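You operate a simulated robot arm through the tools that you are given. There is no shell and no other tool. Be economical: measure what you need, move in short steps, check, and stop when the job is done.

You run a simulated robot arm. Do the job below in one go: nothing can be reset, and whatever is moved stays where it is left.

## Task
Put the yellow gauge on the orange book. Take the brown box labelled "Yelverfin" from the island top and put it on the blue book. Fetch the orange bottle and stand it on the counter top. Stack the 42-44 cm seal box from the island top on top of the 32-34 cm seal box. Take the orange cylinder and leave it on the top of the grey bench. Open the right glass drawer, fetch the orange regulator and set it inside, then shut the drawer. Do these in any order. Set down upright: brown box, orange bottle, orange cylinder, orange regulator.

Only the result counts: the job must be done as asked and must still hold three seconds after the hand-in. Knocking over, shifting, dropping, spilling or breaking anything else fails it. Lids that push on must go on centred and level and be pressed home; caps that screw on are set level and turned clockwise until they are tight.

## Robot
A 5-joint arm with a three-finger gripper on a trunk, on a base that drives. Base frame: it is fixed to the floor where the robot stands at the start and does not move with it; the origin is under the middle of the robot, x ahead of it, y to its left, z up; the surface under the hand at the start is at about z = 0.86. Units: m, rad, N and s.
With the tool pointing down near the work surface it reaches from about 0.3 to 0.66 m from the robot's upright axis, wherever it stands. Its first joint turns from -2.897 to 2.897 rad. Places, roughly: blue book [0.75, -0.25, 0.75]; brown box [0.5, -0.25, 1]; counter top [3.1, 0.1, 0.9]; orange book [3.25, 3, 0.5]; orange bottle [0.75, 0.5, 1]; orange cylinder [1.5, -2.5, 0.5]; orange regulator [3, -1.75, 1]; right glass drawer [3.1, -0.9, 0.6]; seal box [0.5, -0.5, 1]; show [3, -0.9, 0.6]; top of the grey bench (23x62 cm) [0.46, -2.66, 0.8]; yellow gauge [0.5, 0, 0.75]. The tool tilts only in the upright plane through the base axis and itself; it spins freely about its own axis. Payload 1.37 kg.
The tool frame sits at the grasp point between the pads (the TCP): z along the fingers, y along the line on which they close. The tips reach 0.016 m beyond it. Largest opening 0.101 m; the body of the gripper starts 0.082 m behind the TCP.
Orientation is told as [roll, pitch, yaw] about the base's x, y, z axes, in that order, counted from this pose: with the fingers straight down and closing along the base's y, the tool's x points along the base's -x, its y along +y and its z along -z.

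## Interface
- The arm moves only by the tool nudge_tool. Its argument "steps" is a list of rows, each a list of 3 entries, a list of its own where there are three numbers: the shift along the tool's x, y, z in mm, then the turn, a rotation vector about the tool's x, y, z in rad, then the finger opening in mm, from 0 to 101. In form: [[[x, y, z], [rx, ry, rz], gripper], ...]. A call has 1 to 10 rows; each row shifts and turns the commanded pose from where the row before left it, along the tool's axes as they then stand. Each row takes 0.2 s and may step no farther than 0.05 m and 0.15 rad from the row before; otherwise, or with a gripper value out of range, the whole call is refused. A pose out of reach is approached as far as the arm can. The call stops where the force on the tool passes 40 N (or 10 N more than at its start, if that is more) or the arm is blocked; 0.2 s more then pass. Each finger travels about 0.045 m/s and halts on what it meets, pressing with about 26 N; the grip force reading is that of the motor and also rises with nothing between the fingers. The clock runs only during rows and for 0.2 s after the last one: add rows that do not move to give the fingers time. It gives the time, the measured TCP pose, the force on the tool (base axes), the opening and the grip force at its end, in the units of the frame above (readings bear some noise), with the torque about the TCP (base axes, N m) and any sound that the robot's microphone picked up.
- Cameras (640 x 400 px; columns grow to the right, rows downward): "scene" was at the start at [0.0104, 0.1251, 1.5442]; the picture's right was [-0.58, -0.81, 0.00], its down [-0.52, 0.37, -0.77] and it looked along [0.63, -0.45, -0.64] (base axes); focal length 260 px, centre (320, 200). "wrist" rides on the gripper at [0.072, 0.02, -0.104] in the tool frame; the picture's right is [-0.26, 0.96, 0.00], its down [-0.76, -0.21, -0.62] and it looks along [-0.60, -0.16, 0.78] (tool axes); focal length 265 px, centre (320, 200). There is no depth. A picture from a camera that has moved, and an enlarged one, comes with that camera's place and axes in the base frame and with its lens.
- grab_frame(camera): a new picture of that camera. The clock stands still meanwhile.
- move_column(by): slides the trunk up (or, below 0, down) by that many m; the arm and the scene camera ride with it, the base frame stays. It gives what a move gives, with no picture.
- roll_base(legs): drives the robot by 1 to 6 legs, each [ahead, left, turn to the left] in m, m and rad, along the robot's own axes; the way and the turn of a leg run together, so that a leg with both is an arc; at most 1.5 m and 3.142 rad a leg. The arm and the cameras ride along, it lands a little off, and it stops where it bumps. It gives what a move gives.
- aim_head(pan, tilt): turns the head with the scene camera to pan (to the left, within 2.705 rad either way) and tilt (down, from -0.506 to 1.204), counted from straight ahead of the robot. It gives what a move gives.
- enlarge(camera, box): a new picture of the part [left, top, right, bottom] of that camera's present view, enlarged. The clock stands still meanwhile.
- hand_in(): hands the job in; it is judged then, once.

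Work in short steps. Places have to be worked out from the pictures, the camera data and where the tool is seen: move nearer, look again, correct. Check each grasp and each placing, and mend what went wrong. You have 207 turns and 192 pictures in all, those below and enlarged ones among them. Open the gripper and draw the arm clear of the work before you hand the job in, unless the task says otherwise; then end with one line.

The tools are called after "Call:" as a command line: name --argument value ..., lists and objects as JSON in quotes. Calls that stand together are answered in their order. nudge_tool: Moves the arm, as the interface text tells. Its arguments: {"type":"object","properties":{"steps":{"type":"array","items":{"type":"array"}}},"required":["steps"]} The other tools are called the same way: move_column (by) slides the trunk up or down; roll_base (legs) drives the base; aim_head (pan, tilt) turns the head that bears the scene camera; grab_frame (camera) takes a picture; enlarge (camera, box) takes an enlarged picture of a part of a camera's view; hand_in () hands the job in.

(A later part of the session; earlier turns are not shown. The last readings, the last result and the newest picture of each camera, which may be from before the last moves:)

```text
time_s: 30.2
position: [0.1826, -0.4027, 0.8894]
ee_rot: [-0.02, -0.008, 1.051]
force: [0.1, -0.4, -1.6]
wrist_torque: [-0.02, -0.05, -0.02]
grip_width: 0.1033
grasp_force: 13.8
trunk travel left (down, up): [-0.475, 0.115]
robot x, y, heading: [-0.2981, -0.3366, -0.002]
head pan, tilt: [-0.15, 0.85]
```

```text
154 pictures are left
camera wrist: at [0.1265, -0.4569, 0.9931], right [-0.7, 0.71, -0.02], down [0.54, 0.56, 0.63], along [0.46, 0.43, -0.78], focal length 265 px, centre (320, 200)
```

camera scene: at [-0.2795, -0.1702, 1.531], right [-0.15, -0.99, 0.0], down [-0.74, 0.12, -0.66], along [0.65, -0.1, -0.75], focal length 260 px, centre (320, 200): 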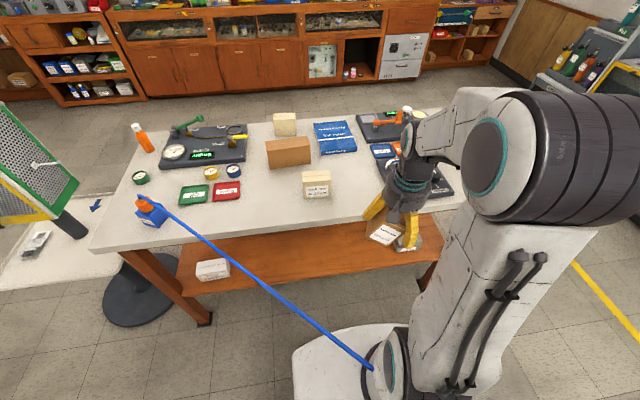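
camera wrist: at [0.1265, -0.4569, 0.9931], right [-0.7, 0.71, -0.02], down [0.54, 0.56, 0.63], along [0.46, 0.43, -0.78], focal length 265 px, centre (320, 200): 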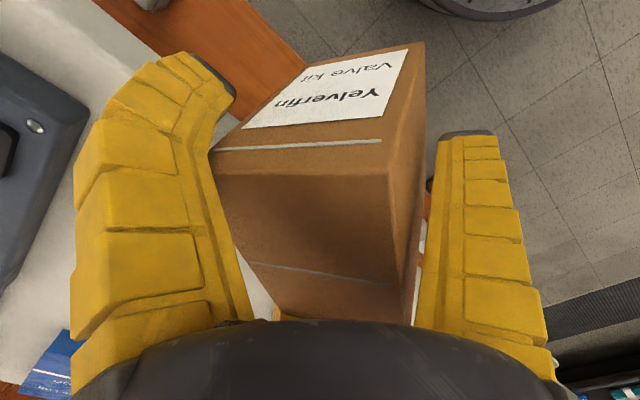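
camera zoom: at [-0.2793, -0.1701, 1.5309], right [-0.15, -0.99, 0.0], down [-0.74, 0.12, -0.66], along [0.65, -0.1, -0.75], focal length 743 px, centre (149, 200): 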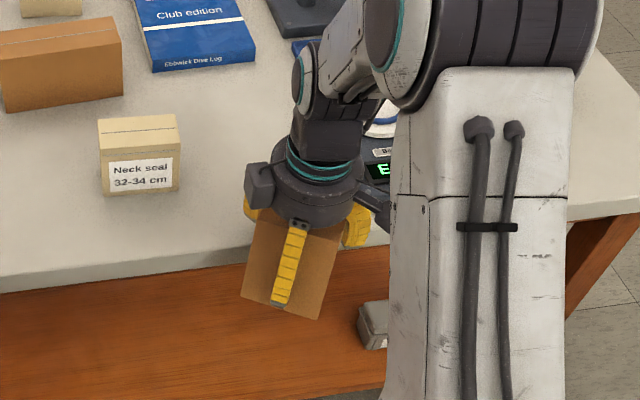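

No contact yet. Continue.

Call:
nudge_tool --steps '[[[-5, -8.7, 0], [0, 0, 0], 80], [[-5, -8.7, 0], [0, 0, 0], 80], [[-5, -8.7, 0], [0, 0, 0], 80], [[-5, -8.7, 0], [0, 0, 0], 80], [[-5, -8.7, 0], [0, 0, 0], 80], [[-5, -8.7, 0], [0, 0, 0], 80], [[-5, -8.7, 0], [0, 0, 0], 80]]'

Call:
enlarge --camera "scene" --box '[300, 130, 460, 270]'

Call:
grab_frame --camera "wrist"

```text
time_s: 31.1
position: [0.203, -0.4019, 0.8897]
ee_rot: [0.007, 0.002, 1.053]
force: [-14.9, -0.5, 5.9]
wrist_torque: [0.31, 0.31, 0.5]
grip_width: 0.1045
grasp_force: 26.1
trunk travel left (down, up): [-0.475, 0.115]
robot x, y, heading: [-0.3005, -0.3349, -0.008]
head pan, tilt: [-0.15, 0.85]
stopped in row 4: the force on the tool passed its limit at 46 N (the readings are from after the stop); the commanded pose is now the measured one
```

```text
2.86 times, centred on (380, 200) of scene
camera zoom: at [-0.283, -0.1701, 1.5311], right [-0.15, -0.99, 0.0], down [-0.74, 0.12, -0.66], along [0.65, -0.1, -0.75], focal length 743 px, centre (149, 200)
```

zoom: 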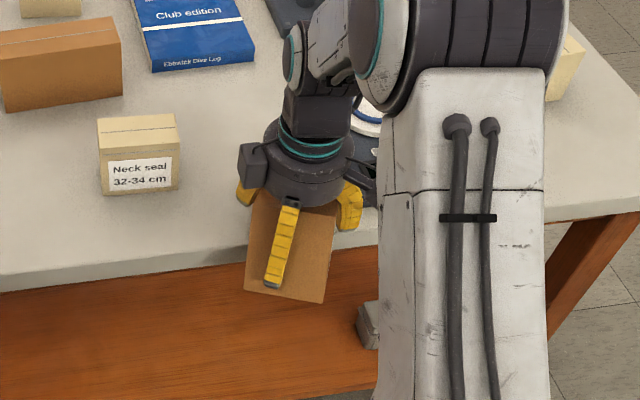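

```text
152 pictures are left
camera wrist: at [0.1513, -0.4575, 0.9947], right [-0.71, 0.71, 0.01], down [0.56, 0.55, 0.62], along [0.43, 0.44, -0.79], focal length 265 px, centre (320, 200)
```

wrist: 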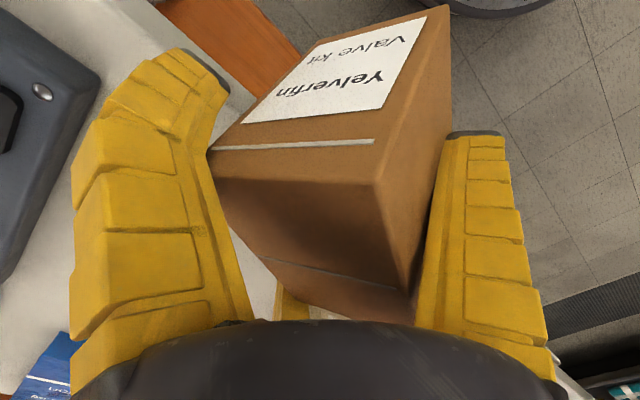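

It works: the box yawed/tilted in the hand. Continue pushing a bit at a time.

Call:
nudge_tool --steps '[[[-2.5, -4.3, 0], [0, 0, 0], 80], [[-2.5, -4.3, 0], [0, 0, 0], 80], [[-2.5, -4.3, 0], [0, 0, 0], 80], [[-2.5, -4.3, 0], [0, 0, 0], 80], [[-2.5, -4.3, 0], [0, 0, 0], 80], [[-2.5, -4.3, 0], [0, 0, 0], 80]]'

Call:
enlarge --camera "scene" --box '[300, 130, 460, 270]'

Call:
grab_frame --camera "wrist"

```text
time_s: 31.6
position: [0.2025, -0.4025, 0.8869]
ee_rot: [0.032, 0.012, 1.054]
force: [-15.5, 1.1, 6.7]
wrist_torque: [0.28, 0.27, 0.49]
grip_width: 0.1043
grasp_force: 25.8
trunk travel left (down, up): [-0.475, 0.115]
robot x, y, heading: [-0.297, -0.3327, -0.002]
head pan, tilt: [-0.15, 0.85]
stopped in row 2: the force on the tool passed its limit at 42 N (the readings are from after the stop); the commanded pose is now the measured one
```

```text
2.86 times, centred on (380, 200) of scene
camera zoom: at [-0.2837, -0.1702, 1.531], right [-0.16, -0.99, 0.0], down [-0.74, 0.12, -0.66], along [0.65, -0.1, -0.75], focal length 743 px, centre (149, 200)
```

zoom: 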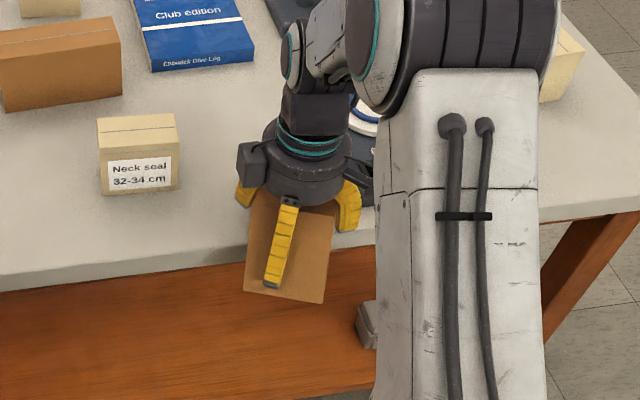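

```text
150 pictures are left
camera wrist: at [0.1536, -0.4577, 0.9937], right [-0.71, 0.71, 0.03], down [0.57, 0.55, 0.61], along [0.41, 0.44, -0.8], focal length 265 px, centre (320, 200)
```

wrist: 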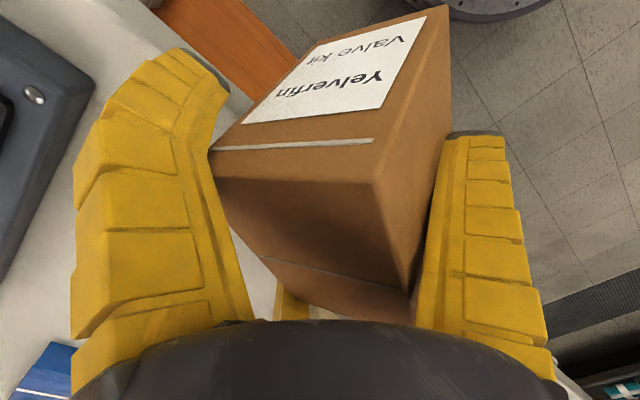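

Finger 3 is already off the box. Now, with the corner braced on the edge, I rotate the hand the other way to increase the relative yaw.

Call:
nudge_tool --steps '[[[0, 0, 0], [0, 0, 0.06], 80], [[0, 0, 0], [0, 0, 0.06], 80], [[0, 0, 0], [0, 0, 0.06], 80], [[0, 0, 0], [0, 0, 0.06], 80], [[0, 0, 0], [0, 0, 0.06], 80]]'

Call:
enlarge --camera "scene" --box '[300, 130, 460, 270]'

Call:
grab_frame --camera "wrist"

```text
time_s: 32.5
position: [0.197, -0.4014, 0.8866]
ee_rot: [0.048, 0.03, 0.861]
force: [-15.1, -0.2, 7.1]
wrist_torque: [0.27, 0.16, 0.45]
grip_width: 0.1043
grasp_force: 26.1
trunk travel left (down, up): [-0.475, 0.115]
robot x, y, heading: [-0.3023, -0.3318, -0.004]
head pan, tilt: [-0.15, 0.85]
stopped in row 4: the force on the tool passed its limit at 41 N (the readings are from after the stop); the commanded pose is now the measured one
```

```text
2.86 times, centred on (380, 200) of scene
camera zoom: at [-0.2845, -0.1703, 1.531], right [-0.15, -0.99, 0.0], down [-0.74, 0.12, -0.66], along [0.65, -0.1, -0.75], focal length 743 px, centre (149, 200)
```

zoom: 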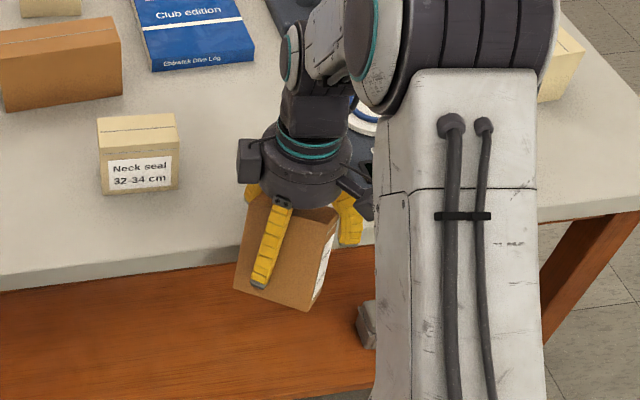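

```text
148 pictures are left
camera wrist: at [0.1402, -0.4449, 0.9938], right [-0.56, 0.83, 0.04], down [0.68, 0.43, 0.59], along [0.47, 0.35, -0.81], focal length 265 px, centre (320, 200)
```

wrist: 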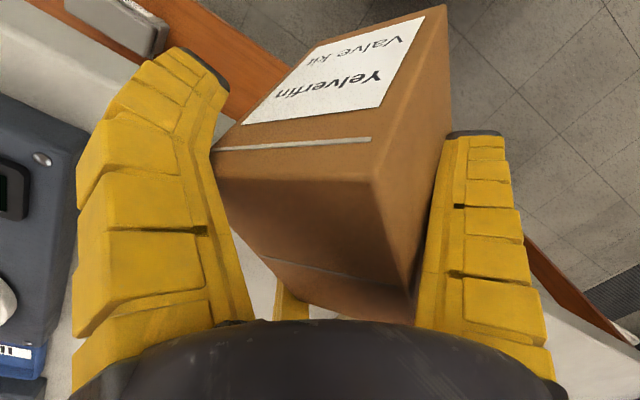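

The box now is pinched only between thumb and finger 2. I back off, lift, move over the table, set it down and try opening.

Call:
nudge_tool --steps '[[[13, 15, 0], [0, 0, 0], 80], [[0, 0, -45], [0, 0, 0], 80], [[0, 0, -35], [0, 0, 0], 80], [[-26, -30, 0], [0, 0, 0], 80], [[-26, -30, 0], [0, 0, 0], 80], [[-26, -30, 0], [0, 0, 0], 80], [[-10, -14, 0], [0, 0, 0], 80]]'

Call:
enlarge --camera "scene" --box '[300, 100, 460, 240]'

Call:
grab_frame --camera "wrist"

```text
time_s: 34.1
position: [0.323, -0.4047, 0.962]
ee_rot: [0.042, 0.027, 0.858]
force: [0.1, -0.6, 0.5]
wrist_torque: [0.01, 0.04, 0.0]
grip_width: 0.082
grasp_force: 1.7
trunk travel left (down, up): [-0.475, 0.115]
robot x, y, heading: [-0.3026, -0.3317, -0.008]
head pan, tilt: [-0.15, 0.85]
```

```text
2.86 times, centred on (380, 170) of scene
camera zoom: at [-0.2808, -0.1701, 1.531], right [-0.15, -0.99, 0.0], down [-0.74, 0.12, -0.66], along [0.65, -0.1, -0.75], focal length 743 px, centre (149, 286)
```

zoom: 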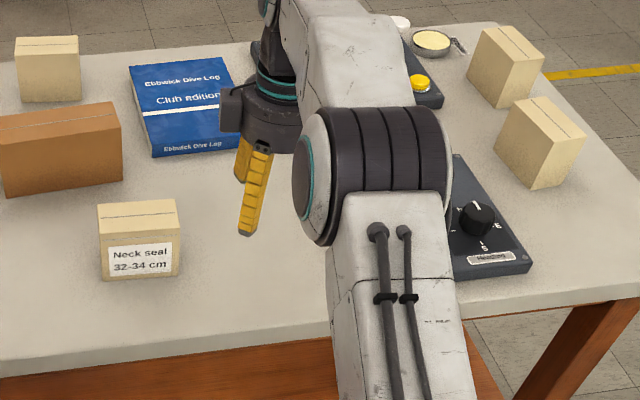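

```text
146 pictures are left
camera wrist: at [0.2658, -0.448, 1.0685], right [-0.56, 0.83, 0.03], down [0.68, 0.43, 0.59], along [0.48, 0.35, -0.81], focal length 265 px, centre (320, 200)
```

wrist: 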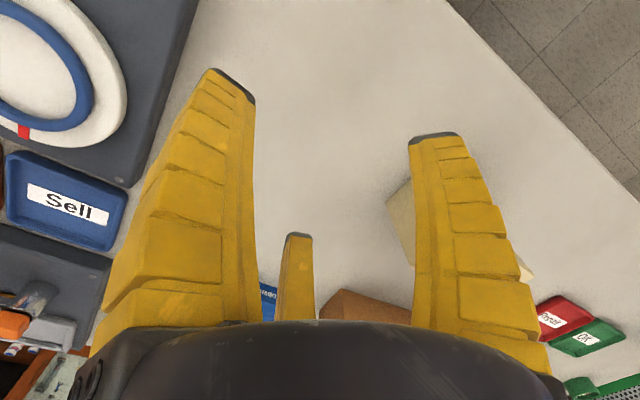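

The box slipped out during the back-off. I search for it below the edge.

Call:
aim_head --pan -0.1 --tilt 1.15

Call:
grab_frame --camera "scene"

```text
time_s: 34.9
position: [0.3217, -0.4044, 0.9617]
ee_rot: [0.039, 0.026, 0.856]
force: [0.5, 0.6, 0.0]
wrist_torque: [0.03, 0.02, 0.02]
grip_width: 0.082
grasp_force: 1.2
trunk travel left (down, up): [-0.475, 0.115]
robot x, y, heading: [-0.2993, -0.3324, -0.006]
head pan, tilt: [-0.099, 1.15]
```

```text
145 pictures are left
camera scene: at [-0.2992, -0.1642, 1.5102], right [-0.1, -0.99, 0.0], down [-0.91, 0.1, -0.41], along [0.41, -0.04, -0.91], focal length 260 px, centre (320, 200)
```

scene: 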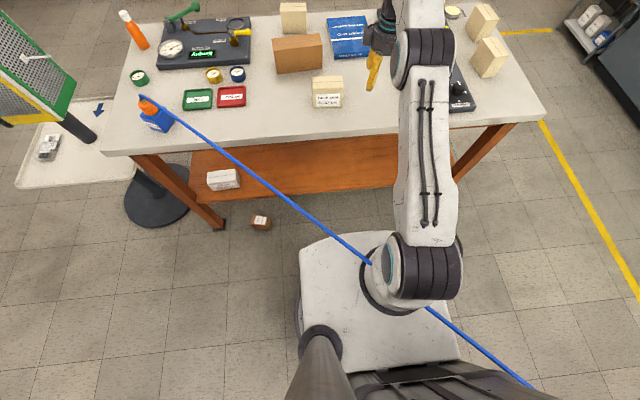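

A small brown box is now on the floor. Zoom in to identify.

Call:
enlarge --camera "scene" --box '[190, 150, 330, 250]'

Call:
enlarge --camera "scene" --box '[100, 60, 580, 400]'

```text
4.00 times, centred on (260, 200) of scene
camera zoom: at [-0.2992, -0.1642, 1.5102], right [-0.1, -0.99, 0.0], down [-0.91, 0.1, -0.41], along [0.41, -0.04, -0.91], focal length 1041 px, centre (560, 200)
```

zoom: 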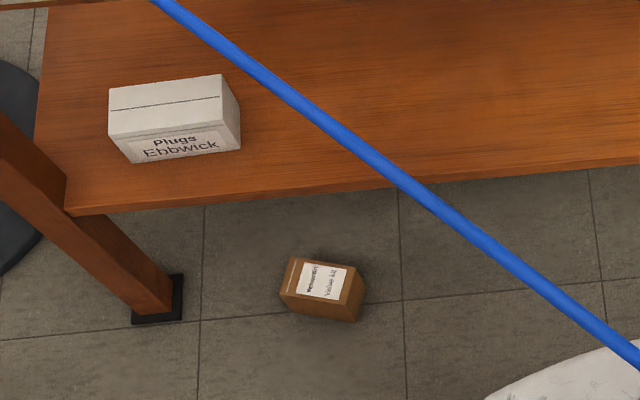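

```text
1.18 times, centred on (340, 230) of scene
camera zoom: at [-0.2992, -0.1642, 1.5102], right [-0.1, -0.99, 0.0], down [-0.91, 0.1, -0.41], along [0.41, -0.04, -0.91], focal length 306 px, centre (296, 165)
```

zoom: 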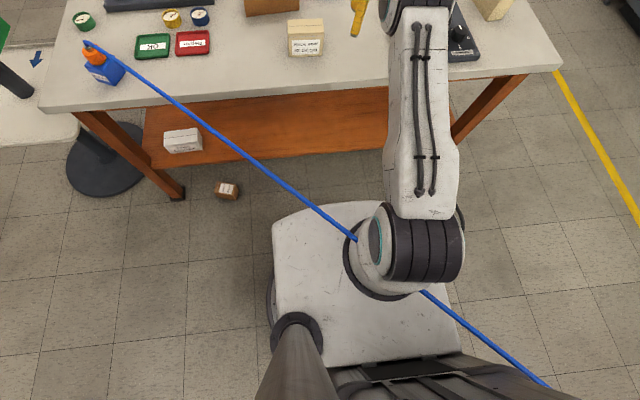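

That is the Yelverfin box, on the floor at about (0.26, 0.14). I also check where the blue line runs (a tether that I must not snag).

Call:
aim_head --pan -1.4 --tilt 0.8

Call:
grab_frame --camera "scene"

Call:
aim_head --pan 0.5 --tilt 0.8

Call:
grab_frame --camera "scene"

```text
time_s: 36.4
position: [0.3236, -0.4039, 0.962]
ee_rot: [0.041, 0.025, 0.858]
force: [-0.2, -0.5, -0.5]
wrist_torque: [-0.08, 0.02, 0.03]
grip_width: 0.0822
grasp_force: 1.6
trunk travel left (down, up): [-0.475, 0.115]
robot x, y, heading: [-0.3001, -0.3344, -0.001]
head pan, tilt: [-1.4, 0.799]
```

```text
142 pictures are left
camera scene: at [-0.3451, -0.2376, 1.5349], right [-0.99, -0.17, 0.0], down [-0.12, 0.71, -0.7], along [0.12, -0.69, -0.72], focal length 260 px, centre (320, 200)
```

scene: 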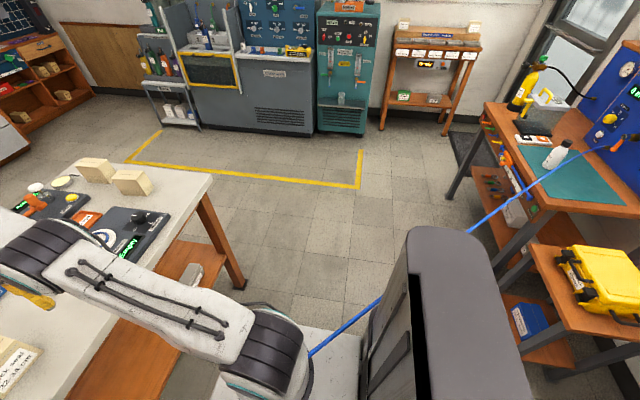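

```text
time_s: 38.3
position: [0.3229, -0.4049, 0.9625]
ee_rot: [0.04, 0.024, 0.857]
force: [0.1, 0.3, 0.1]
wrist_torque: [0.0, 0.02, -0.02]
grip_width: 0.0818
grasp_force: 1.7
trunk travel left (down, up): [-0.475, 0.115]
robot x, y, heading: [-0.303, -0.3319, -0.009]
head pan, tilt: [0.499, 0.799]
```

```text
141 pictures are left
camera scene: at [-0.2874, -0.1198, 1.535], right [0.47, -0.88, 0.0], down [-0.63, -0.34, -0.7], along [0.61, 0.33, -0.72], focal length 260 px, centre (320, 200)
```

scene: 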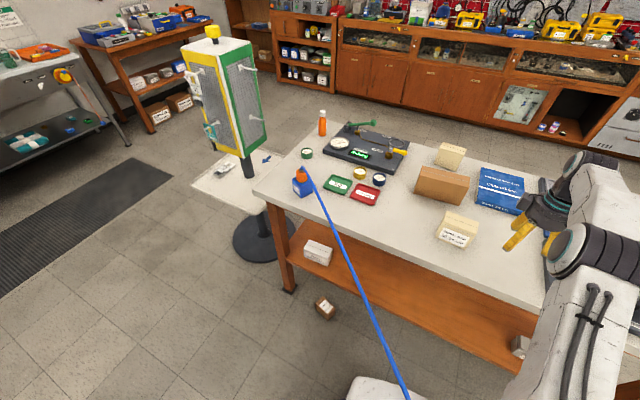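

The blue line just spans island to wall and passes through the robot without effect. The box lies label-up on the floor at (0.26, 0.14), tape-top facing +y. I raise the hand, back off and move left to face it.

Call:
nudge_tool --steps '[[[0, 0, -40], [-0.02, 0.04, 0], 30], [[0, 0, -30], [0, 0, 0.14], 30], [[0, 0, 0], [0, 0, 0.14], 30], [[0, 0, 0], [0, 0, 0.14], 30], [[0, 0, 0], [0, 0, 0.14], 30], [[0, 0, 0], [0, 0, 0.14], 30], [[0, 0, 0], [0, 0, 0.14], 30]]'

Call:
roll_base --legs '[[-0.2, 0, 0], [0, 0.47, 0]]'

Call:
move_column --by -0.47

Call:
aim_head --pan 0.0 --tilt 0.8

Call:
grab_frame --camera "scene"

```text
time_s: 39.9
position: [0.3124, -0.3973, 1.0257]
ee_rot: [0.009, 0.087, 0.013]
force: [0.0, 0.3, 0.1]
wrist_torque: [0.03, -0.02, 0.02]
grip_width: 0.0347
grasp_force: 3.3
out of reach, approached as far as the arm can: row 1, 2
trunk travel left (down, up): [-0.475, 0.115]
robot x, y, heading: [-0.3032, -0.3312, -0.004]
head pan, tilt: [0.499, 0.799]
```

```text
time_s: 43.8
position: [0.1145, 0.0653, 1.0253]
ee_rot: [0.01, 0.087, 0.015]
force: [-1.3, -0.4, 0.4]
wrist_torque: [-0.01, -0.01, 0.01]
grip_width: 0.0348
grasp_force: 3.8
trunk travel left (down, up): [-0.475, 0.115]
robot x, y, heading: [-0.495, 0.1271, -0.004]
head pan, tilt: [0.499, 0.799]
```

```text
refused: -0.47 is not a number from -0.4 to 0.4
```

```text
time_s: 44.8
position: [0.1159, 0.065, 1.0253]
ee_rot: [0.011, 0.087, 0.014]
force: [-0.7, -0.1, 0.3]
wrist_torque: [-0.02, 0.02, -0.01]
grip_width: 0.0343
grasp_force: 3.1
trunk travel left (down, up): [-0.475, 0.115]
robot x, y, heading: [-0.495, 0.1318, -0.008]
head pan, tilt: [0.0, 0.799]
```

```text
140 pictures are left
camera scene: at [-0.4728, 0.3049, 1.535], right [-0.01, -1.0, 0.0], down [-0.72, 0.0, -0.7], along [0.7, 0.0, -0.72], focal length 260 px, centre (320, 200)
```

scene: 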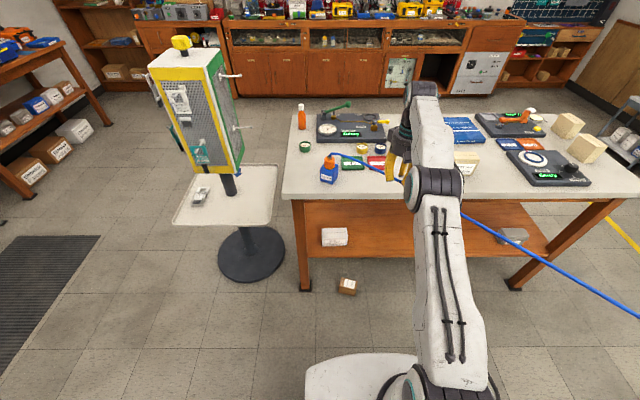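

Box located at (0.26, 0.13). I retract the hand to clear the table edge and lower the trunk in two moves.

Call:
nudge_tool --steps '[[[45, 0, 0], [0, 0, 0], 30], [[45, 0, 0], [0, 0, 0], 30], [[45, 30, 0], [0, 0, 0], 30], [[0, 30, 0], [0, 0, 0], 30]]'

Call:
move_column --by -0.4

Call:
move_column --by -0.07

Call:
nudge_tool --steps '[[[0, 0, 50], [0, 0, 0], 30], [[0, 0, 50], [0, 0, 0], 30], [[0, 0, 50], [0, 0, 0], 30], [[0, 0, 50], [0, 0, 0], 30], [[0, 0, 50], [0, 0, 0], 30], [[0, 0, 50], [0, 0, 0], 30]]'

Call:
grab_frame --camera "scene"

Call:
grab_frame --camera "wrist"

```text
refused: row 3 steps farther than a row can; nothing moved
```

```text
time_s: 48.6
position: [0.1164, 0.066, 0.6261]
ee_rot: [0.013, 0.086, 0.016]
force: [0.2, -0.2, -0.1]
wrist_torque: [-0.02, -0.02, 0.04]
grip_width: 0.0348
grasp_force: 3.3
trunk travel left (down, up): [-0.075, 0.515]
robot x, y, heading: [-0.4928, 0.1297, -0.005]
head pan, tilt: [0.0, 0.799]
```

```text
time_s: 49.7
position: [0.1153, 0.0659, 0.5565]
ee_rot: [0.015, 0.087, 0.016]
force: [0.0, -0.5, 0.4]
wrist_torque: [0.0, 0.01, 0.02]
grip_width: 0.0347
grasp_force: 3.1
trunk travel left (down, up): [-0.005, 0.585]
robot x, y, heading: [-0.499, 0.1295, -0.009]
head pan, tilt: [0.0, 0.799]
```

```text
time_s: 51.1
position: [0.0883, 0.07, 0.2582]
ee_rot: [0.011, 0.084, 0.015]
force: [0.4, -0.2, 0.8]
wrist_torque: [-0.03, 0.0, 0.03]
grip_width: 0.0349
grasp_force: 3.5
trunk travel left (down, up): [-0.005, 0.585]
robot x, y, heading: [-0.4954, 0.1269, -0.007]
head pan, tilt: [0.0, 0.799]
```

```text
139 pictures are left
camera scene: at [-0.4731, 0.3048, 1.065], right [-0.01, -1.0, 0.0], down [-0.72, 0.0, -0.7], along [0.7, 0.0, -0.72], focal length 260 px, centre (320, 200)
```

scene: 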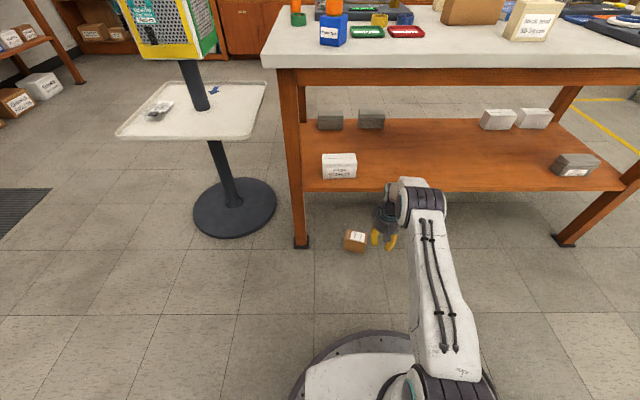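

```text
138 pictures are left
camera wrist: at [0.0251, 0.0852, 0.3688], right [0.25, 0.97, -0.01], down [0.81, -0.2, 0.55], along [0.53, -0.15, -0.83], focal length 265 px, centre (320, 200)
```

wrist: 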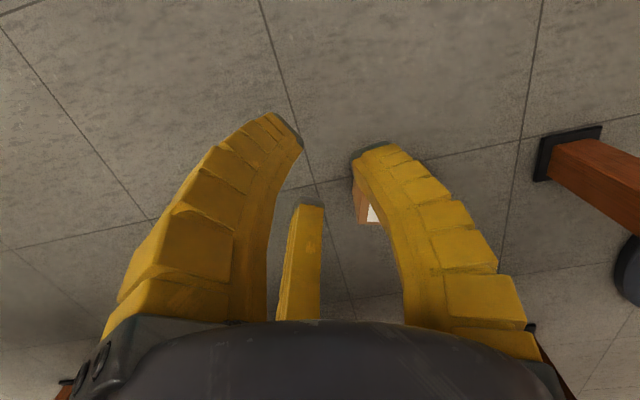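

The floor is reachable. I open the hand and shift so the box is visible between the fingers.

Call:
nudge_tool --steps '[[[0, 45, -20], [0, -0.08, 0], 101], [[0, 0, 0], [0, 0, 0], 101], [[0, 0, 0], [0, 0, 0], 101], [[0, 0, 0], [0, 0, 0], 101]]'

Call:
grab_frame --camera "wrist"

```text
time_s: 52.1
position: [0.0893, 0.1136, 0.2776]
ee_rot: [0.001, 0.006, 0.016]
force: [0.9, 0.5, 0.3]
wrist_torque: [-0.01, -0.02, 0.02]
grip_width: 0.1005
grasp_force: 0.1
trunk travel left (down, up): [-0.005, 0.585]
robot x, y, heading: [-0.4945, 0.127, -0.006]
head pan, tilt: [0.0, 0.799]
```

```text
137 pictures are left
camera wrist: at [0.0171, 0.1312, 0.383], right [0.25, 0.97, 0.0], down [0.76, -0.2, 0.62], along [0.6, -0.15, -0.79], focal length 265 px, centre (320, 200)
```

wrist: 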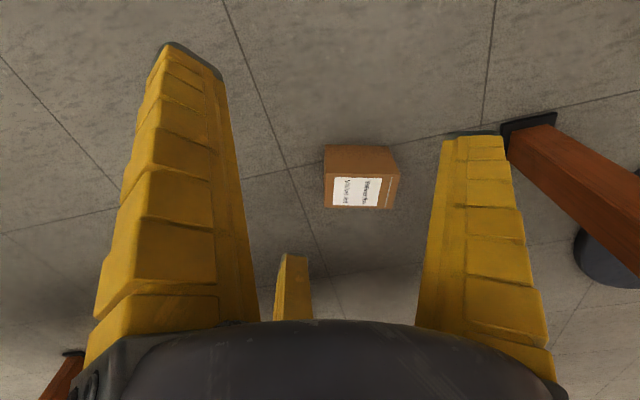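

Call:
enlarge --camera "wrist" --box '[300, 130, 430, 225]'

```text
4.21 times, centred on (365, 178) of wrist
camera zoom: at [0.0171, 0.1312, 0.383], right [0.25, 0.97, 0.0], down [0.76, -0.2, 0.62], along [0.6, -0.15, -0.79], focal length 1118 px, centre (130, 295)
```

zoom: 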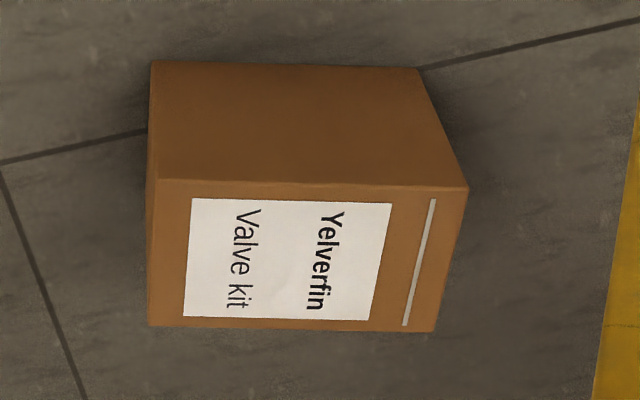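

The box top face: centre ≈(0.243,0.133), long axis ≈74°, and the table's lower shelf edge (x≈0.27, z≈0.35) is close, so I approach tilted ~0.5 rad to drag it out. First align yaw, tilt and pre-position.

Call:
nudge_tool --steps '[[[-41, 10, 20], [0, 0, 0.145], 101], [[-35, 0, 20], [0, 0, 0.145], 101], [[0, 0, 0], [-0.033, -0.12, 0], 101], [[0, 0, 0], [-0.033, -0.12, 0], 101], [[0, 0, 0], [-0.033, -0.12, 0], 101], [[0, 0, 0], [-0.033, -0.12, 0], 101]]'

Call:
grab_frame --camera "wrist"

Call:
grab_frame --camera "scene"

```text
time_s: 53.5
position: [0.1531, 0.1261, 0.241]
ee_rot: [0.143, -0.473, -0.314]
force: [-0.7, 0.8, 0.0]
wrist_torque: [-0.01, 0.0, 0.04]
grip_width: 0.1009
grasp_force: 0.1
out of reach, approached as far as the arm can: row 2, 5
trunk travel left (down, up): [-0.005, 0.585]
robot x, y, heading: [-0.4928, 0.1351, -0.006]
head pan, tilt: [0.0, 0.799]
```

```text
135 pictures are left
camera wrist: at [0.0474, 0.1627, 0.3022], right [0.46, 0.85, 0.24], down [0.3, -0.41, 0.86], along [0.84, -0.33, -0.44], focal length 265 px, centre (320, 200)
```

wrist: 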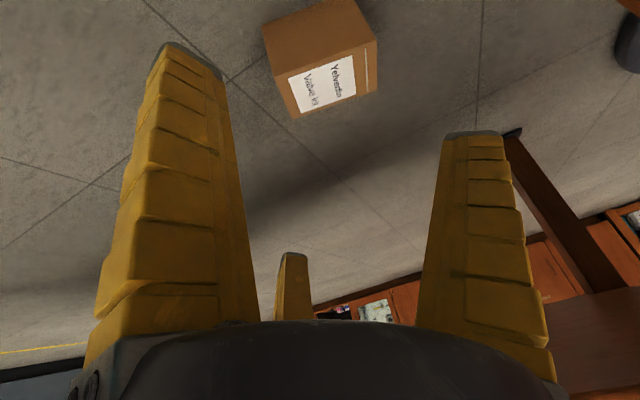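

```text
134 pictures are left
camera scene: at [-0.4728, 0.3048, 1.065], right [-0.01, -1.0, 0.0], down [-0.72, 0.0, -0.7], along [0.7, 0.0, -0.72], focal length 260 px, centre (320, 200)
```

scene: 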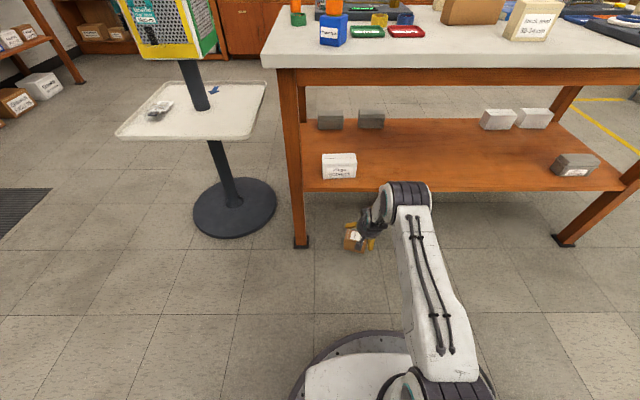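

At reach limit; I pull the hand back 12 cm and drive the base 0.12 m ahead so the same hand place is well within reach.

Call:
nudge_tool --steps '[[[34, -9.4, -19], [0, 0, 0], 101], [[34, -9.4, -19], [0, 0, 0], 101], [[34, -9.4, -19], [0, 0, 0], 101]]'

Call:
roll_base --legs '[[0.12, 0, 0]]'

Call:
grab_frame --camera "wrist"

```text
time_s: 54.3
position: [0.0332, 0.1247, 0.2415]
ee_rot: [0.142, -0.472, -0.313]
force: [-0.6, 0.0, 0.2]
wrist_torque: [0.01, 0.02, 0.0]
grip_width: 0.1004
grasp_force: 0.1
trunk travel left (down, up): [-0.005, 0.585]
robot x, y, heading: [-0.4941, 0.1294, -0.008]
head pan, tilt: [0.0, 0.799]
```

```text
time_s: 55.5
position: [0.1509, 0.1253, 0.2407]
ee_rot: [0.142, -0.47, -0.313]
force: [-0.6, -0.5, 0.2]
wrist_torque: [-0.01, 0.02, 0.01]
grip_width: 0.1007
grasp_force: 0.1
trunk travel left (down, up): [-0.005, 0.585]
robot x, y, heading: [-0.3775, 0.1294, -0.007]
head pan, tilt: [0.0, 0.799]
```

```text
133 pictures are left
camera wrist: at [0.0451, 0.1629, 0.3019], right [0.46, 0.85, 0.24], down [0.3, -0.4, 0.86], along [0.84, -0.33, -0.44], focal length 265 px, centre (320, 200)
```

wrist: 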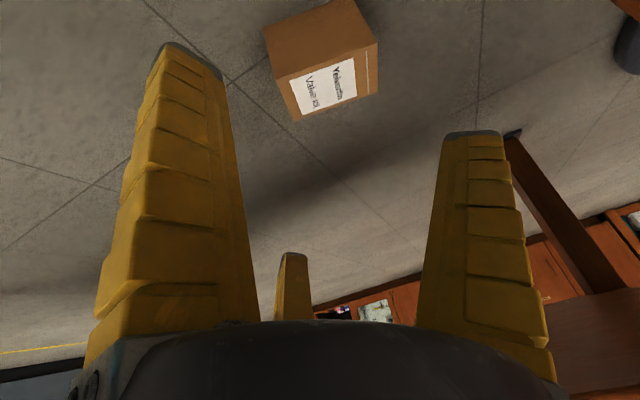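

Box centre confirmed ≈(0.24,0.135). I advance along the tool axis around the box, target TCP (0.234,0.142,0.06).

Call:
nudge_tool --steps '[[[18, 12.6, 30], [0, 0, 0], 101], [[0, 0, 45], [0, 0, 0], 101], [[0, 0, 45], [0, 0, 0], 101], [[0, 0, 20], [0, 0, 0], 101]]'

Call:
grab_frame --camera "wrist"

```text
time_s: 56.5
position: [0.206, 0.1338, 0.1086]
ee_rot: [0.15, -0.469, -0.314]
force: [0.8, 0.0, -0.4]
wrist_torque: [-0.02, -0.01, -0.01]
grip_width: 0.1005
grasp_force: 0.1
out of reach, approached as far as the arm can: row 1
trunk travel left (down, up): [-0.005, 0.585]
robot x, y, heading: [-0.3789, 0.1269, -0.004]
head pan, tilt: [0.0, 0.799]
```

```text
132 pictures are left
camera wrist: at [0.0995, 0.1706, 0.1714], right [0.46, 0.85, 0.25], down [0.3, -0.41, 0.86], along [0.84, -0.32, -0.44], focal length 265 px, centre (320, 200)
```

wrist: 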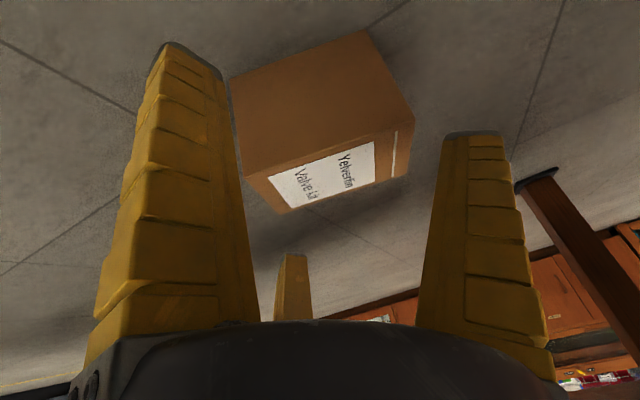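

Alignment looks fine; continue in.

Call:
nudge_tool --steps '[[[0, 0, 20], [0, 0, 0], 101], [[0, 0, 18], [0, 0, 0], 101], [[0, 0, 14], [0, 0, 0], 101]]'

Call:
grab_frame --camera "wrist"

```text
time_s: 57.3
position: [0.2325, 0.1341, 0.0668]
ee_rot: [0.151, -0.474, -0.312]
force: [-0.3, 3.8, 6.6]
wrist_torque: [-0.08, -0.11, 0.12]
grip_width: 0.1031
grasp_force: 9.1
trunk travel left (down, up): [-0.005, 0.585]
robot x, y, heading: [-0.3777, 0.1291, -0.003]
head pan, tilt: [0.0, 0.799]
```

```text
131 pictures are left
camera wrist: at [0.1252, 0.1716, 0.1275], right [0.45, 0.86, 0.25], down [0.3, -0.41, 0.86], along [0.84, -0.32, -0.44], focal length 265 px, centre (320, 200)
```

wrist: 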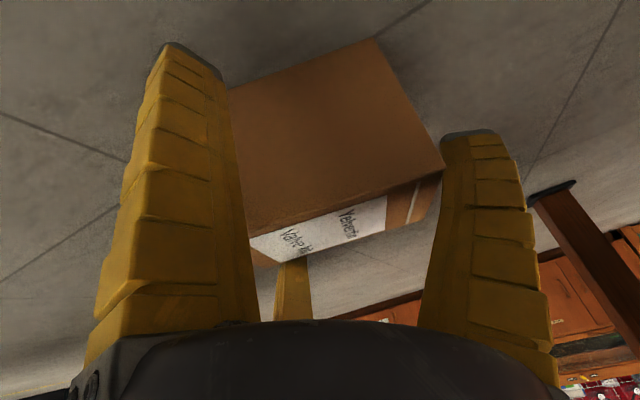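

Fingers surround the box; close to grip, then drag back toward the robot along the floor.

Call:
nudge_tool --steps '[[[0, 0, 0], [0, 0, 0], 70], [[0, 0, 0], [0, 0, 0], 50], [[0, 0, 0], [0, 0, 0], 50], [[-1, 0.3, -2], [0, 0, 0], 50], [[34, -9.4, -19], [0, 0, 0], 50], [[34, -9.4, -19], [0, 0, 0], 50], [[34, -9.4, -19], [0, 0, 0], 50], [[25, -7, -14], [0, 0, 0], 50]]'

Call:
grab_frame --camera "wrist"

Call:
grab_frame --camera "scene"

```text
time_s: 59.1
position: [0.0838, 0.1353, 0.0716]
ee_rot: [0.158, -0.478, -0.315]
force: [11.6, 2.5, 20.1]
wrist_torque: [-0.83, -0.24, 0.44]
grip_width: 0.0901
grasp_force: 26.0
trunk travel left (down, up): [-0.005, 0.585]
robot x, y, heading: [-0.3728, 0.1268, -0.006]
head pan, tilt: [0.0, 0.799]
```

```text
130 pictures are left
camera wrist: at [-0.0229, 0.1721, 0.1309], right [0.45, 0.85, 0.26], down [0.29, -0.41, 0.86], along [0.84, -0.32, -0.43], focal length 265 px, centre (320, 200)
```

wrist: 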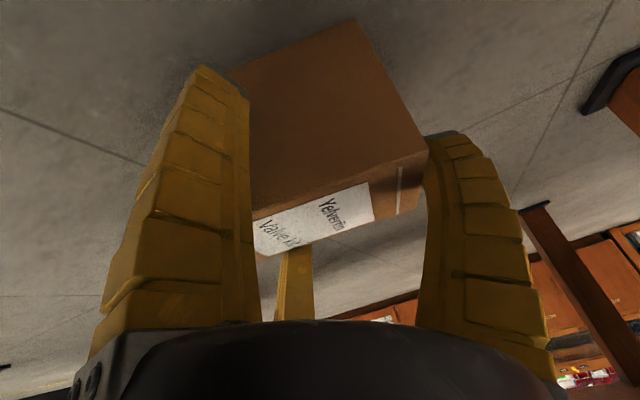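

```text
129 pictures are left
camera scene: at [-0.3558, 0.3041, 1.065], right [-0.01, -1.0, 0.0], down [-0.72, 0.0, -0.7], along [0.7, 0.0, -0.72], focal length 260 px, centre (320, 200)
```

scene: 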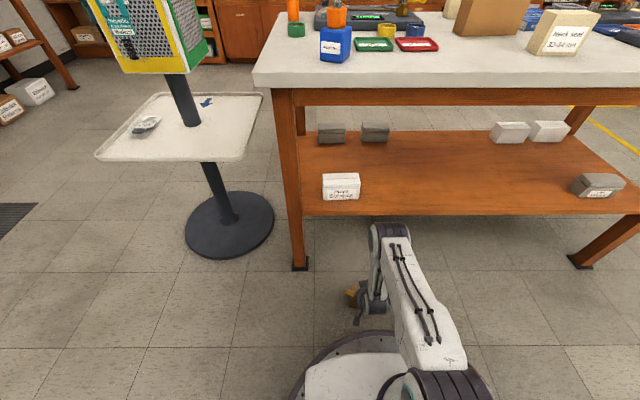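

Grip is firm (90 mm). With the hand horizontal and the thumb side (tape face) up, the box will be upright, so I lift, raise the trunk, and spin accordingly.

Call:
nudge_tool --steps '[[[-20, 6, -39], [0, 0, 0], 50], [[-20, 6, -39], [0, 0, 0], 50], [[17, -5, -10], [0, 0, 0], 50]]'

Call:
move_column --by 0.4

Call:
move_column --by 0.1

Call:
nudge_tool --steps '[[[0, 0, -20], [0, 0, 0.141], 50], [[0, 0, -20], [0, 0, 0.141], 50], [[0, 0, 0], [0, 0, 0.141], 50], [[0, 0, 0], [0, 0, 0.141], 50], [[0, 0, 0], [0, 0, 0.141], 50], [[0, 0, 0], [0, 0, 0.141], 50], [[0, 0, 0], [0, 0, 0.141], 50], [[0, 0, 0], [0, 0, 0.141], 50], [[0, 0, 0], [0, 0, 0.141], 50]]'

Call:
grab_frame --camera "scene"

Call:
grab_frame --camera "wrist"

```text
time_s: 59.9
position: [0.0601, 0.1333, 0.1562]
ee_rot: [0.149, -0.467, -0.314]
force: [-0.4, 0.8, -2.0]
wrist_torque: [0.0, 0.02, 0.0]
grip_width: 0.0751
grasp_force: 25.8
out of reach, approached as far as the arm can: row 1
trunk travel left (down, up): [-0.005, 0.585]
robot x, y, heading: [-0.3778, 0.1291, -0.005]
head pan, tilt: [0.0, 0.799]
```

```text
time_s: 63.7
position: [0.0604, 0.1328, 0.5561]
ee_rot: [0.15, -0.47, -0.314]
force: [-0.7, -0.8, -2.3]
wrist_torque: [0.03, -0.02, 0.03]
grip_width: 0.0739
grasp_force: 26.2
trunk travel left (down, up): [-0.405, 0.185]
robot x, y, heading: [-0.3783, 0.1309, -0.003]
head pan, tilt: [0.0, 0.799]
```

```text
time_s: 65.1
position: [0.0608, 0.1316, 0.6551]
ee_rot: [0.149, -0.47, -0.314]
force: [-0.2, 0.2, -2.3]
wrist_torque: [0.02, -0.01, -0.02]
grip_width: 0.0735
grasp_force: 25.9
trunk travel left (down, up): [-0.505, 0.085]
robot x, y, heading: [-0.3761, 0.1313, -0.004]
head pan, tilt: [0.0, 0.799]
```

```text
time_s: 67.1
position: [0.0418, 0.1325, 0.6913]
ee_rot: [0.492, -0.005, -1.549]
force: [0.9, -0.2, -1.7]
wrist_torque: [0.0, 0.02, 0.0]
grip_width: 0.0728
grasp_force: 25.3
trunk travel left (down, up): [-0.505, 0.085]
robot x, y, heading: [-0.3748, 0.1287, -0.003]
head pan, tilt: [0.0, 0.799]
```

```text
128 pictures are left
camera scene: at [-0.3545, 0.3041, 1.565], right [-0.01, -1.0, 0.0], down [-0.72, 0.0, -0.7], along [0.7, 0.0, -0.72], focal length 260 px, centre (320, 200)
```

scene: 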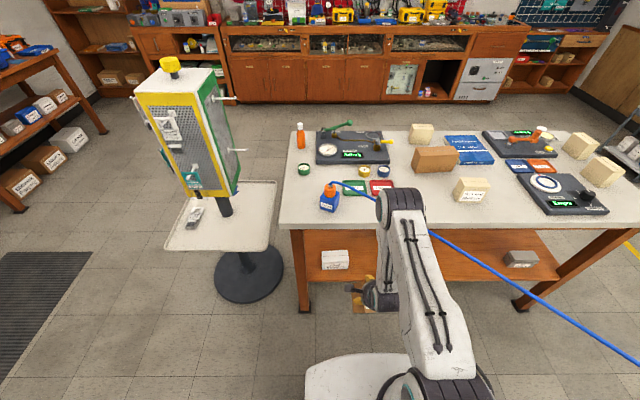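

```text
127 pictures are left
camera wrist: at [0.0084, 0.2033, 0.7918], right [0.86, -0.24, 0.46], down [-0.46, -0.76, 0.45], along [0.24, -0.6, -0.77], focal length 265 px, centre (320, 200)
```

wrist: 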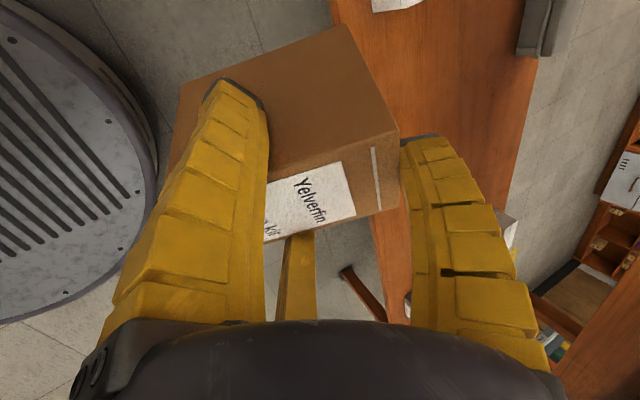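

Held securely (73 mm). Raise the hand above table height and drive right to y≈-0.39.

Call:
nudge_tool --steps '[[[0, 21, -40], [0, 0, 0], 50], [[0, 21, -40], [0, 0, 0], 50], [[0, 21, -40], [0, 0, 0], 50], [[0, 21, -40], [0, 0, 0], 50], [[0, 21, -40], [0, 0, 0], 50], [[0, 21, -40], [0, 0, 0], 50], [[0, 21, -40], [0, 0, 0], 50]]'

Call:
move_column --by 0.07

Call:
roll_base --legs '[[0, -0.52, 0]]'

Call:
nudge_tool --steps '[[[0, 0, 0], [-0.13, 0, 0], 50], [[0, 0, 0], [-0.13, 0, 0], 50], [[0, 0, 0], [-0.13, 0, 0], 50], [[0, 0, 0], [-0.13, 0, 0], 50], [[0, 0, 0], [-0.13, 0, 0], 50], [[0, 0, 0], [-0.13, 0, 0], 50], [[0, 0, 0], [-0.13, 0, 0], 50], [[0, 0, 0], [-0.13, 0, 0], 50]]'

Call:
grab_frame --camera "wrist"

Call:
grab_frame --camera "scene"

```text
time_s: 68.7
position: [0.0396, 0.1339, 1.0102]
ee_rot: [0.488, -0.006, -1.549]
force: [0.5, 0.7, -2.2]
wrist_torque: [-0.05, -0.03, 0.02]
grip_width: 0.0734
grasp_force: 25.4
trunk travel left (down, up): [-0.505, 0.085]
robot x, y, heading: [-0.3776, 0.1306, -0.005]
head pan, tilt: [0.0, 0.799]
```

```text
time_s: 69.7
position: [0.0388, 0.134, 1.0794]
ee_rot: [0.491, -0.005, -1.548]
force: [-0.2, 0.4, -2.1]
wrist_torque: [-0.03, 0.0, -0.02]
grip_width: 0.0731
grasp_force: 25.9
trunk travel left (down, up): [-0.575, 0.015]
robot x, y, heading: [-0.3797, 0.1303, -0.005]
head pan, tilt: [0.0, 0.799]
```

```text
time_s: 72.8
position: [0.0347, -0.3953, 1.0798]
ee_rot: [0.491, -0.004, -1.558]
force: [-0.4, -0.9, -1.5]
wrist_torque: [0.0, 0.0, 0.03]
grip_width: 0.0726
grasp_force: 26.1
trunk travel left (down, up): [-0.575, 0.015]
robot x, y, heading: [-0.3803, -0.3949, -0.014]
head pan, tilt: [0.0, 0.799]
```

```text
time_s: 74.6
position: [0.1584, -0.3912, 1.1137]
ee_rot: [1.53, -0.006, -1.56]
force: [0.1, 0.1, -1.2]
wrist_torque: [-0.03, 0.03, -0.03]
grip_width: 0.0716
grasp_force: 26.5
out of reach, approached as far as the arm can: row 1, 2, 3, 4, 5, 6, 7
trunk travel left (down, up): [-0.575, 0.015]
robot x, y, heading: [-0.383, -0.3973, -0.024]
head pan, tilt: [0.0, 0.799]
```

```text
126 pictures are left
camera wrist: at [0.0531, -0.3212, 1.1365], right [0.04, -0.26, 0.96], down [-0.62, -0.76, -0.18], along [0.78, -0.59, -0.19], focal length 265 px, centre (320, 200)
```

wrist: 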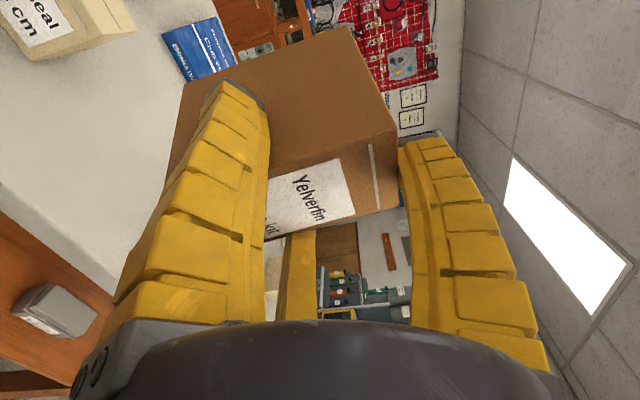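

```text
125 pictures are left
camera scene: at [-0.3575, -0.2213, 1.635], right [-0.02, -1.0, 0.0], down [-0.72, 0.01, -0.7], along [0.7, -0.01, -0.72], focal length 260 px, centre (320, 200)
```

scene: 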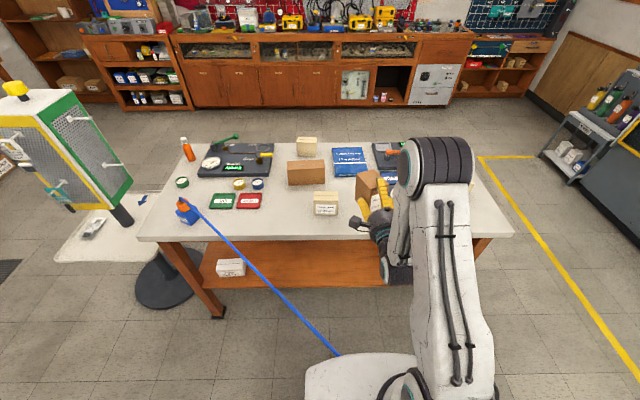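

Hand is horizontal now. Zoom to judge the box's attitude.

Call:
enlarge --camera "scene" --box '[310, 150, 430, 250]'

```text
4.00 times, centred on (370, 200) of scene
camera zoom: at [-0.3575, -0.2213, 1.635], right [-0.02, -1.0, 0.0], down [-0.72, 0.01, -0.7], along [0.7, -0.01, -0.72], focal length 1041 px, centre (120, 200)
```

zoom: 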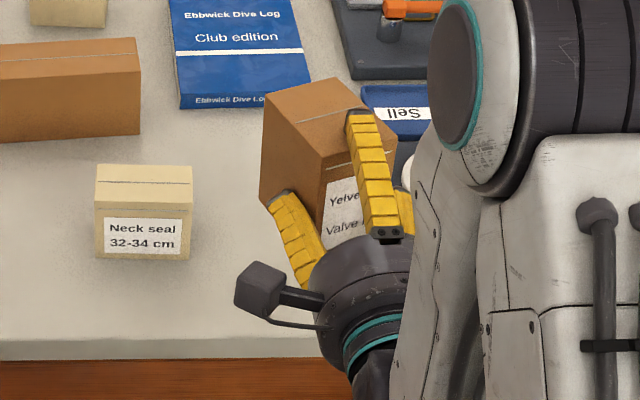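

Box is nearly upright. Move forward 107 mm over the table, then lower to just above it.

Call:
nudge_tool --steps '[[[0, 0, 36], [0, 0, 0], 50], [[0, 0, 36], [0, 0, 0], 50], [[0, 0, 35], [0, 0, 0], 50], [[0, -45, 0], [0, 0, 0], 50], [[0, -45, 0], [0, 0, 0], 50], [[0, -45, 0], [0, 0, 0], 50], [[0, -35, 0], [0, 0, 0], 50]]'

Call:
enlarge --camera "scene" --box '[310, 150, 430, 250]'

Call:
grab_frame --camera "wrist"

```text
time_s: 76.2
position: [0.2577, -0.3899, 0.938]
ee_rot: [1.533, -0.005, -1.562]
force: [-0.4, -0.4, -1.5]
wrist_torque: [-0.01, 0.05, 0.03]
grip_width: 0.071
grasp_force: 25.5
trunk travel left (down, up): [-0.575, 0.015]
robot x, y, heading: [-0.3824, -0.3927, -0.019]
head pan, tilt: [0.0, 0.799]
```

```text
4.00 times, centred on (370, 200) of scene
camera zoom: at [-0.3577, -0.2213, 1.635], right [-0.02, -1.0, 0.0], down [-0.72, 0.01, -0.7], along [0.7, -0.01, -0.72], focal length 1041 px, centre (120, 200)
```

zoom: 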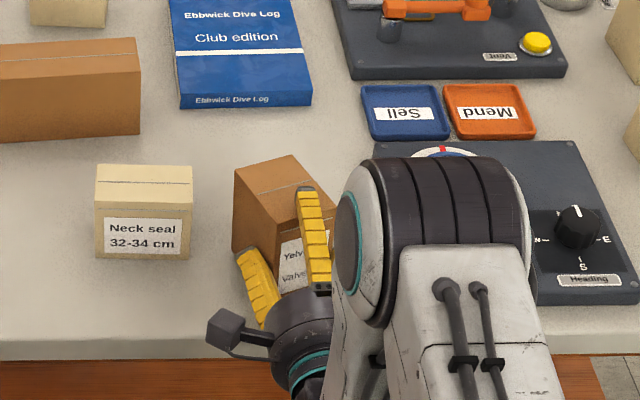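

```text
122 pictures are left
camera wrist: at [0.1543, -0.3215, 0.9614], right [0.04, -0.26, 0.97], down [-0.62, -0.76, -0.18], along [0.78, -0.59, -0.19], focal length 265 px, centre (320, 200)
```

wrist: 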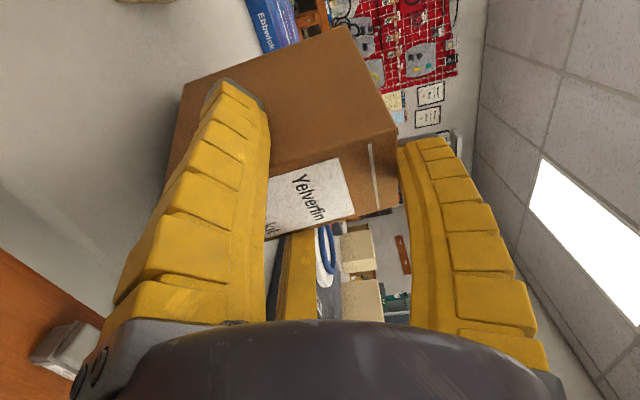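

Lower slowly until contact.

Call:
nudge_tool --steps '[[[0, -8, 0], [0, 0, 0], 50], [[0, -5, 0], [0, 0, 0], 50], [[0, -5, 0], [0, 0, 0], 50], [[0, -4, 0], [0, 0, 0], 50], [[0, -4, 0], [0, 0, 0], 50]]'

Call:
grab_frame --camera "wrist"

```text
time_s: 77.4
position: [0.2564, -0.3898, 0.9232]
ee_rot: [1.556, -0.006, -1.56]
force: [-4.8, 0.8, 36.8]
wrist_torque: [0.26, 0.29, 0.15]
grip_width: 0.0748
grasp_force: 25.9
trunk travel left (down, up): [-0.575, 0.015]
robot x, y, heading: [-0.3834, -0.3923, -0.014]
head pan, tilt: [0.0, 0.799]
```

```text
121 pictures are left
camera wrist: at [0.1507, -0.3208, 0.9432], right [0.02, -0.26, 0.97], down [-0.62, -0.76, -0.19], along [0.79, -0.59, -0.17], focal length 265 px, centre (320, 200)
```

wrist: 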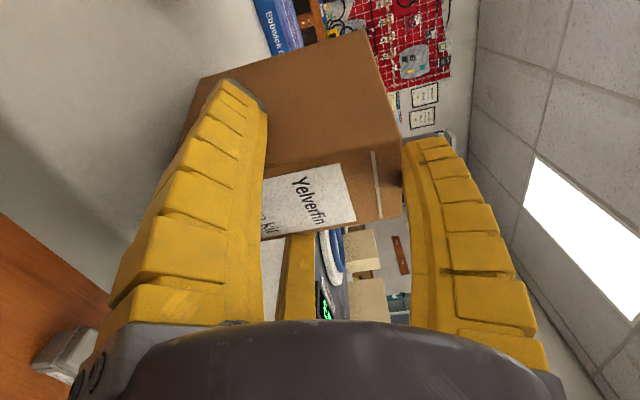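

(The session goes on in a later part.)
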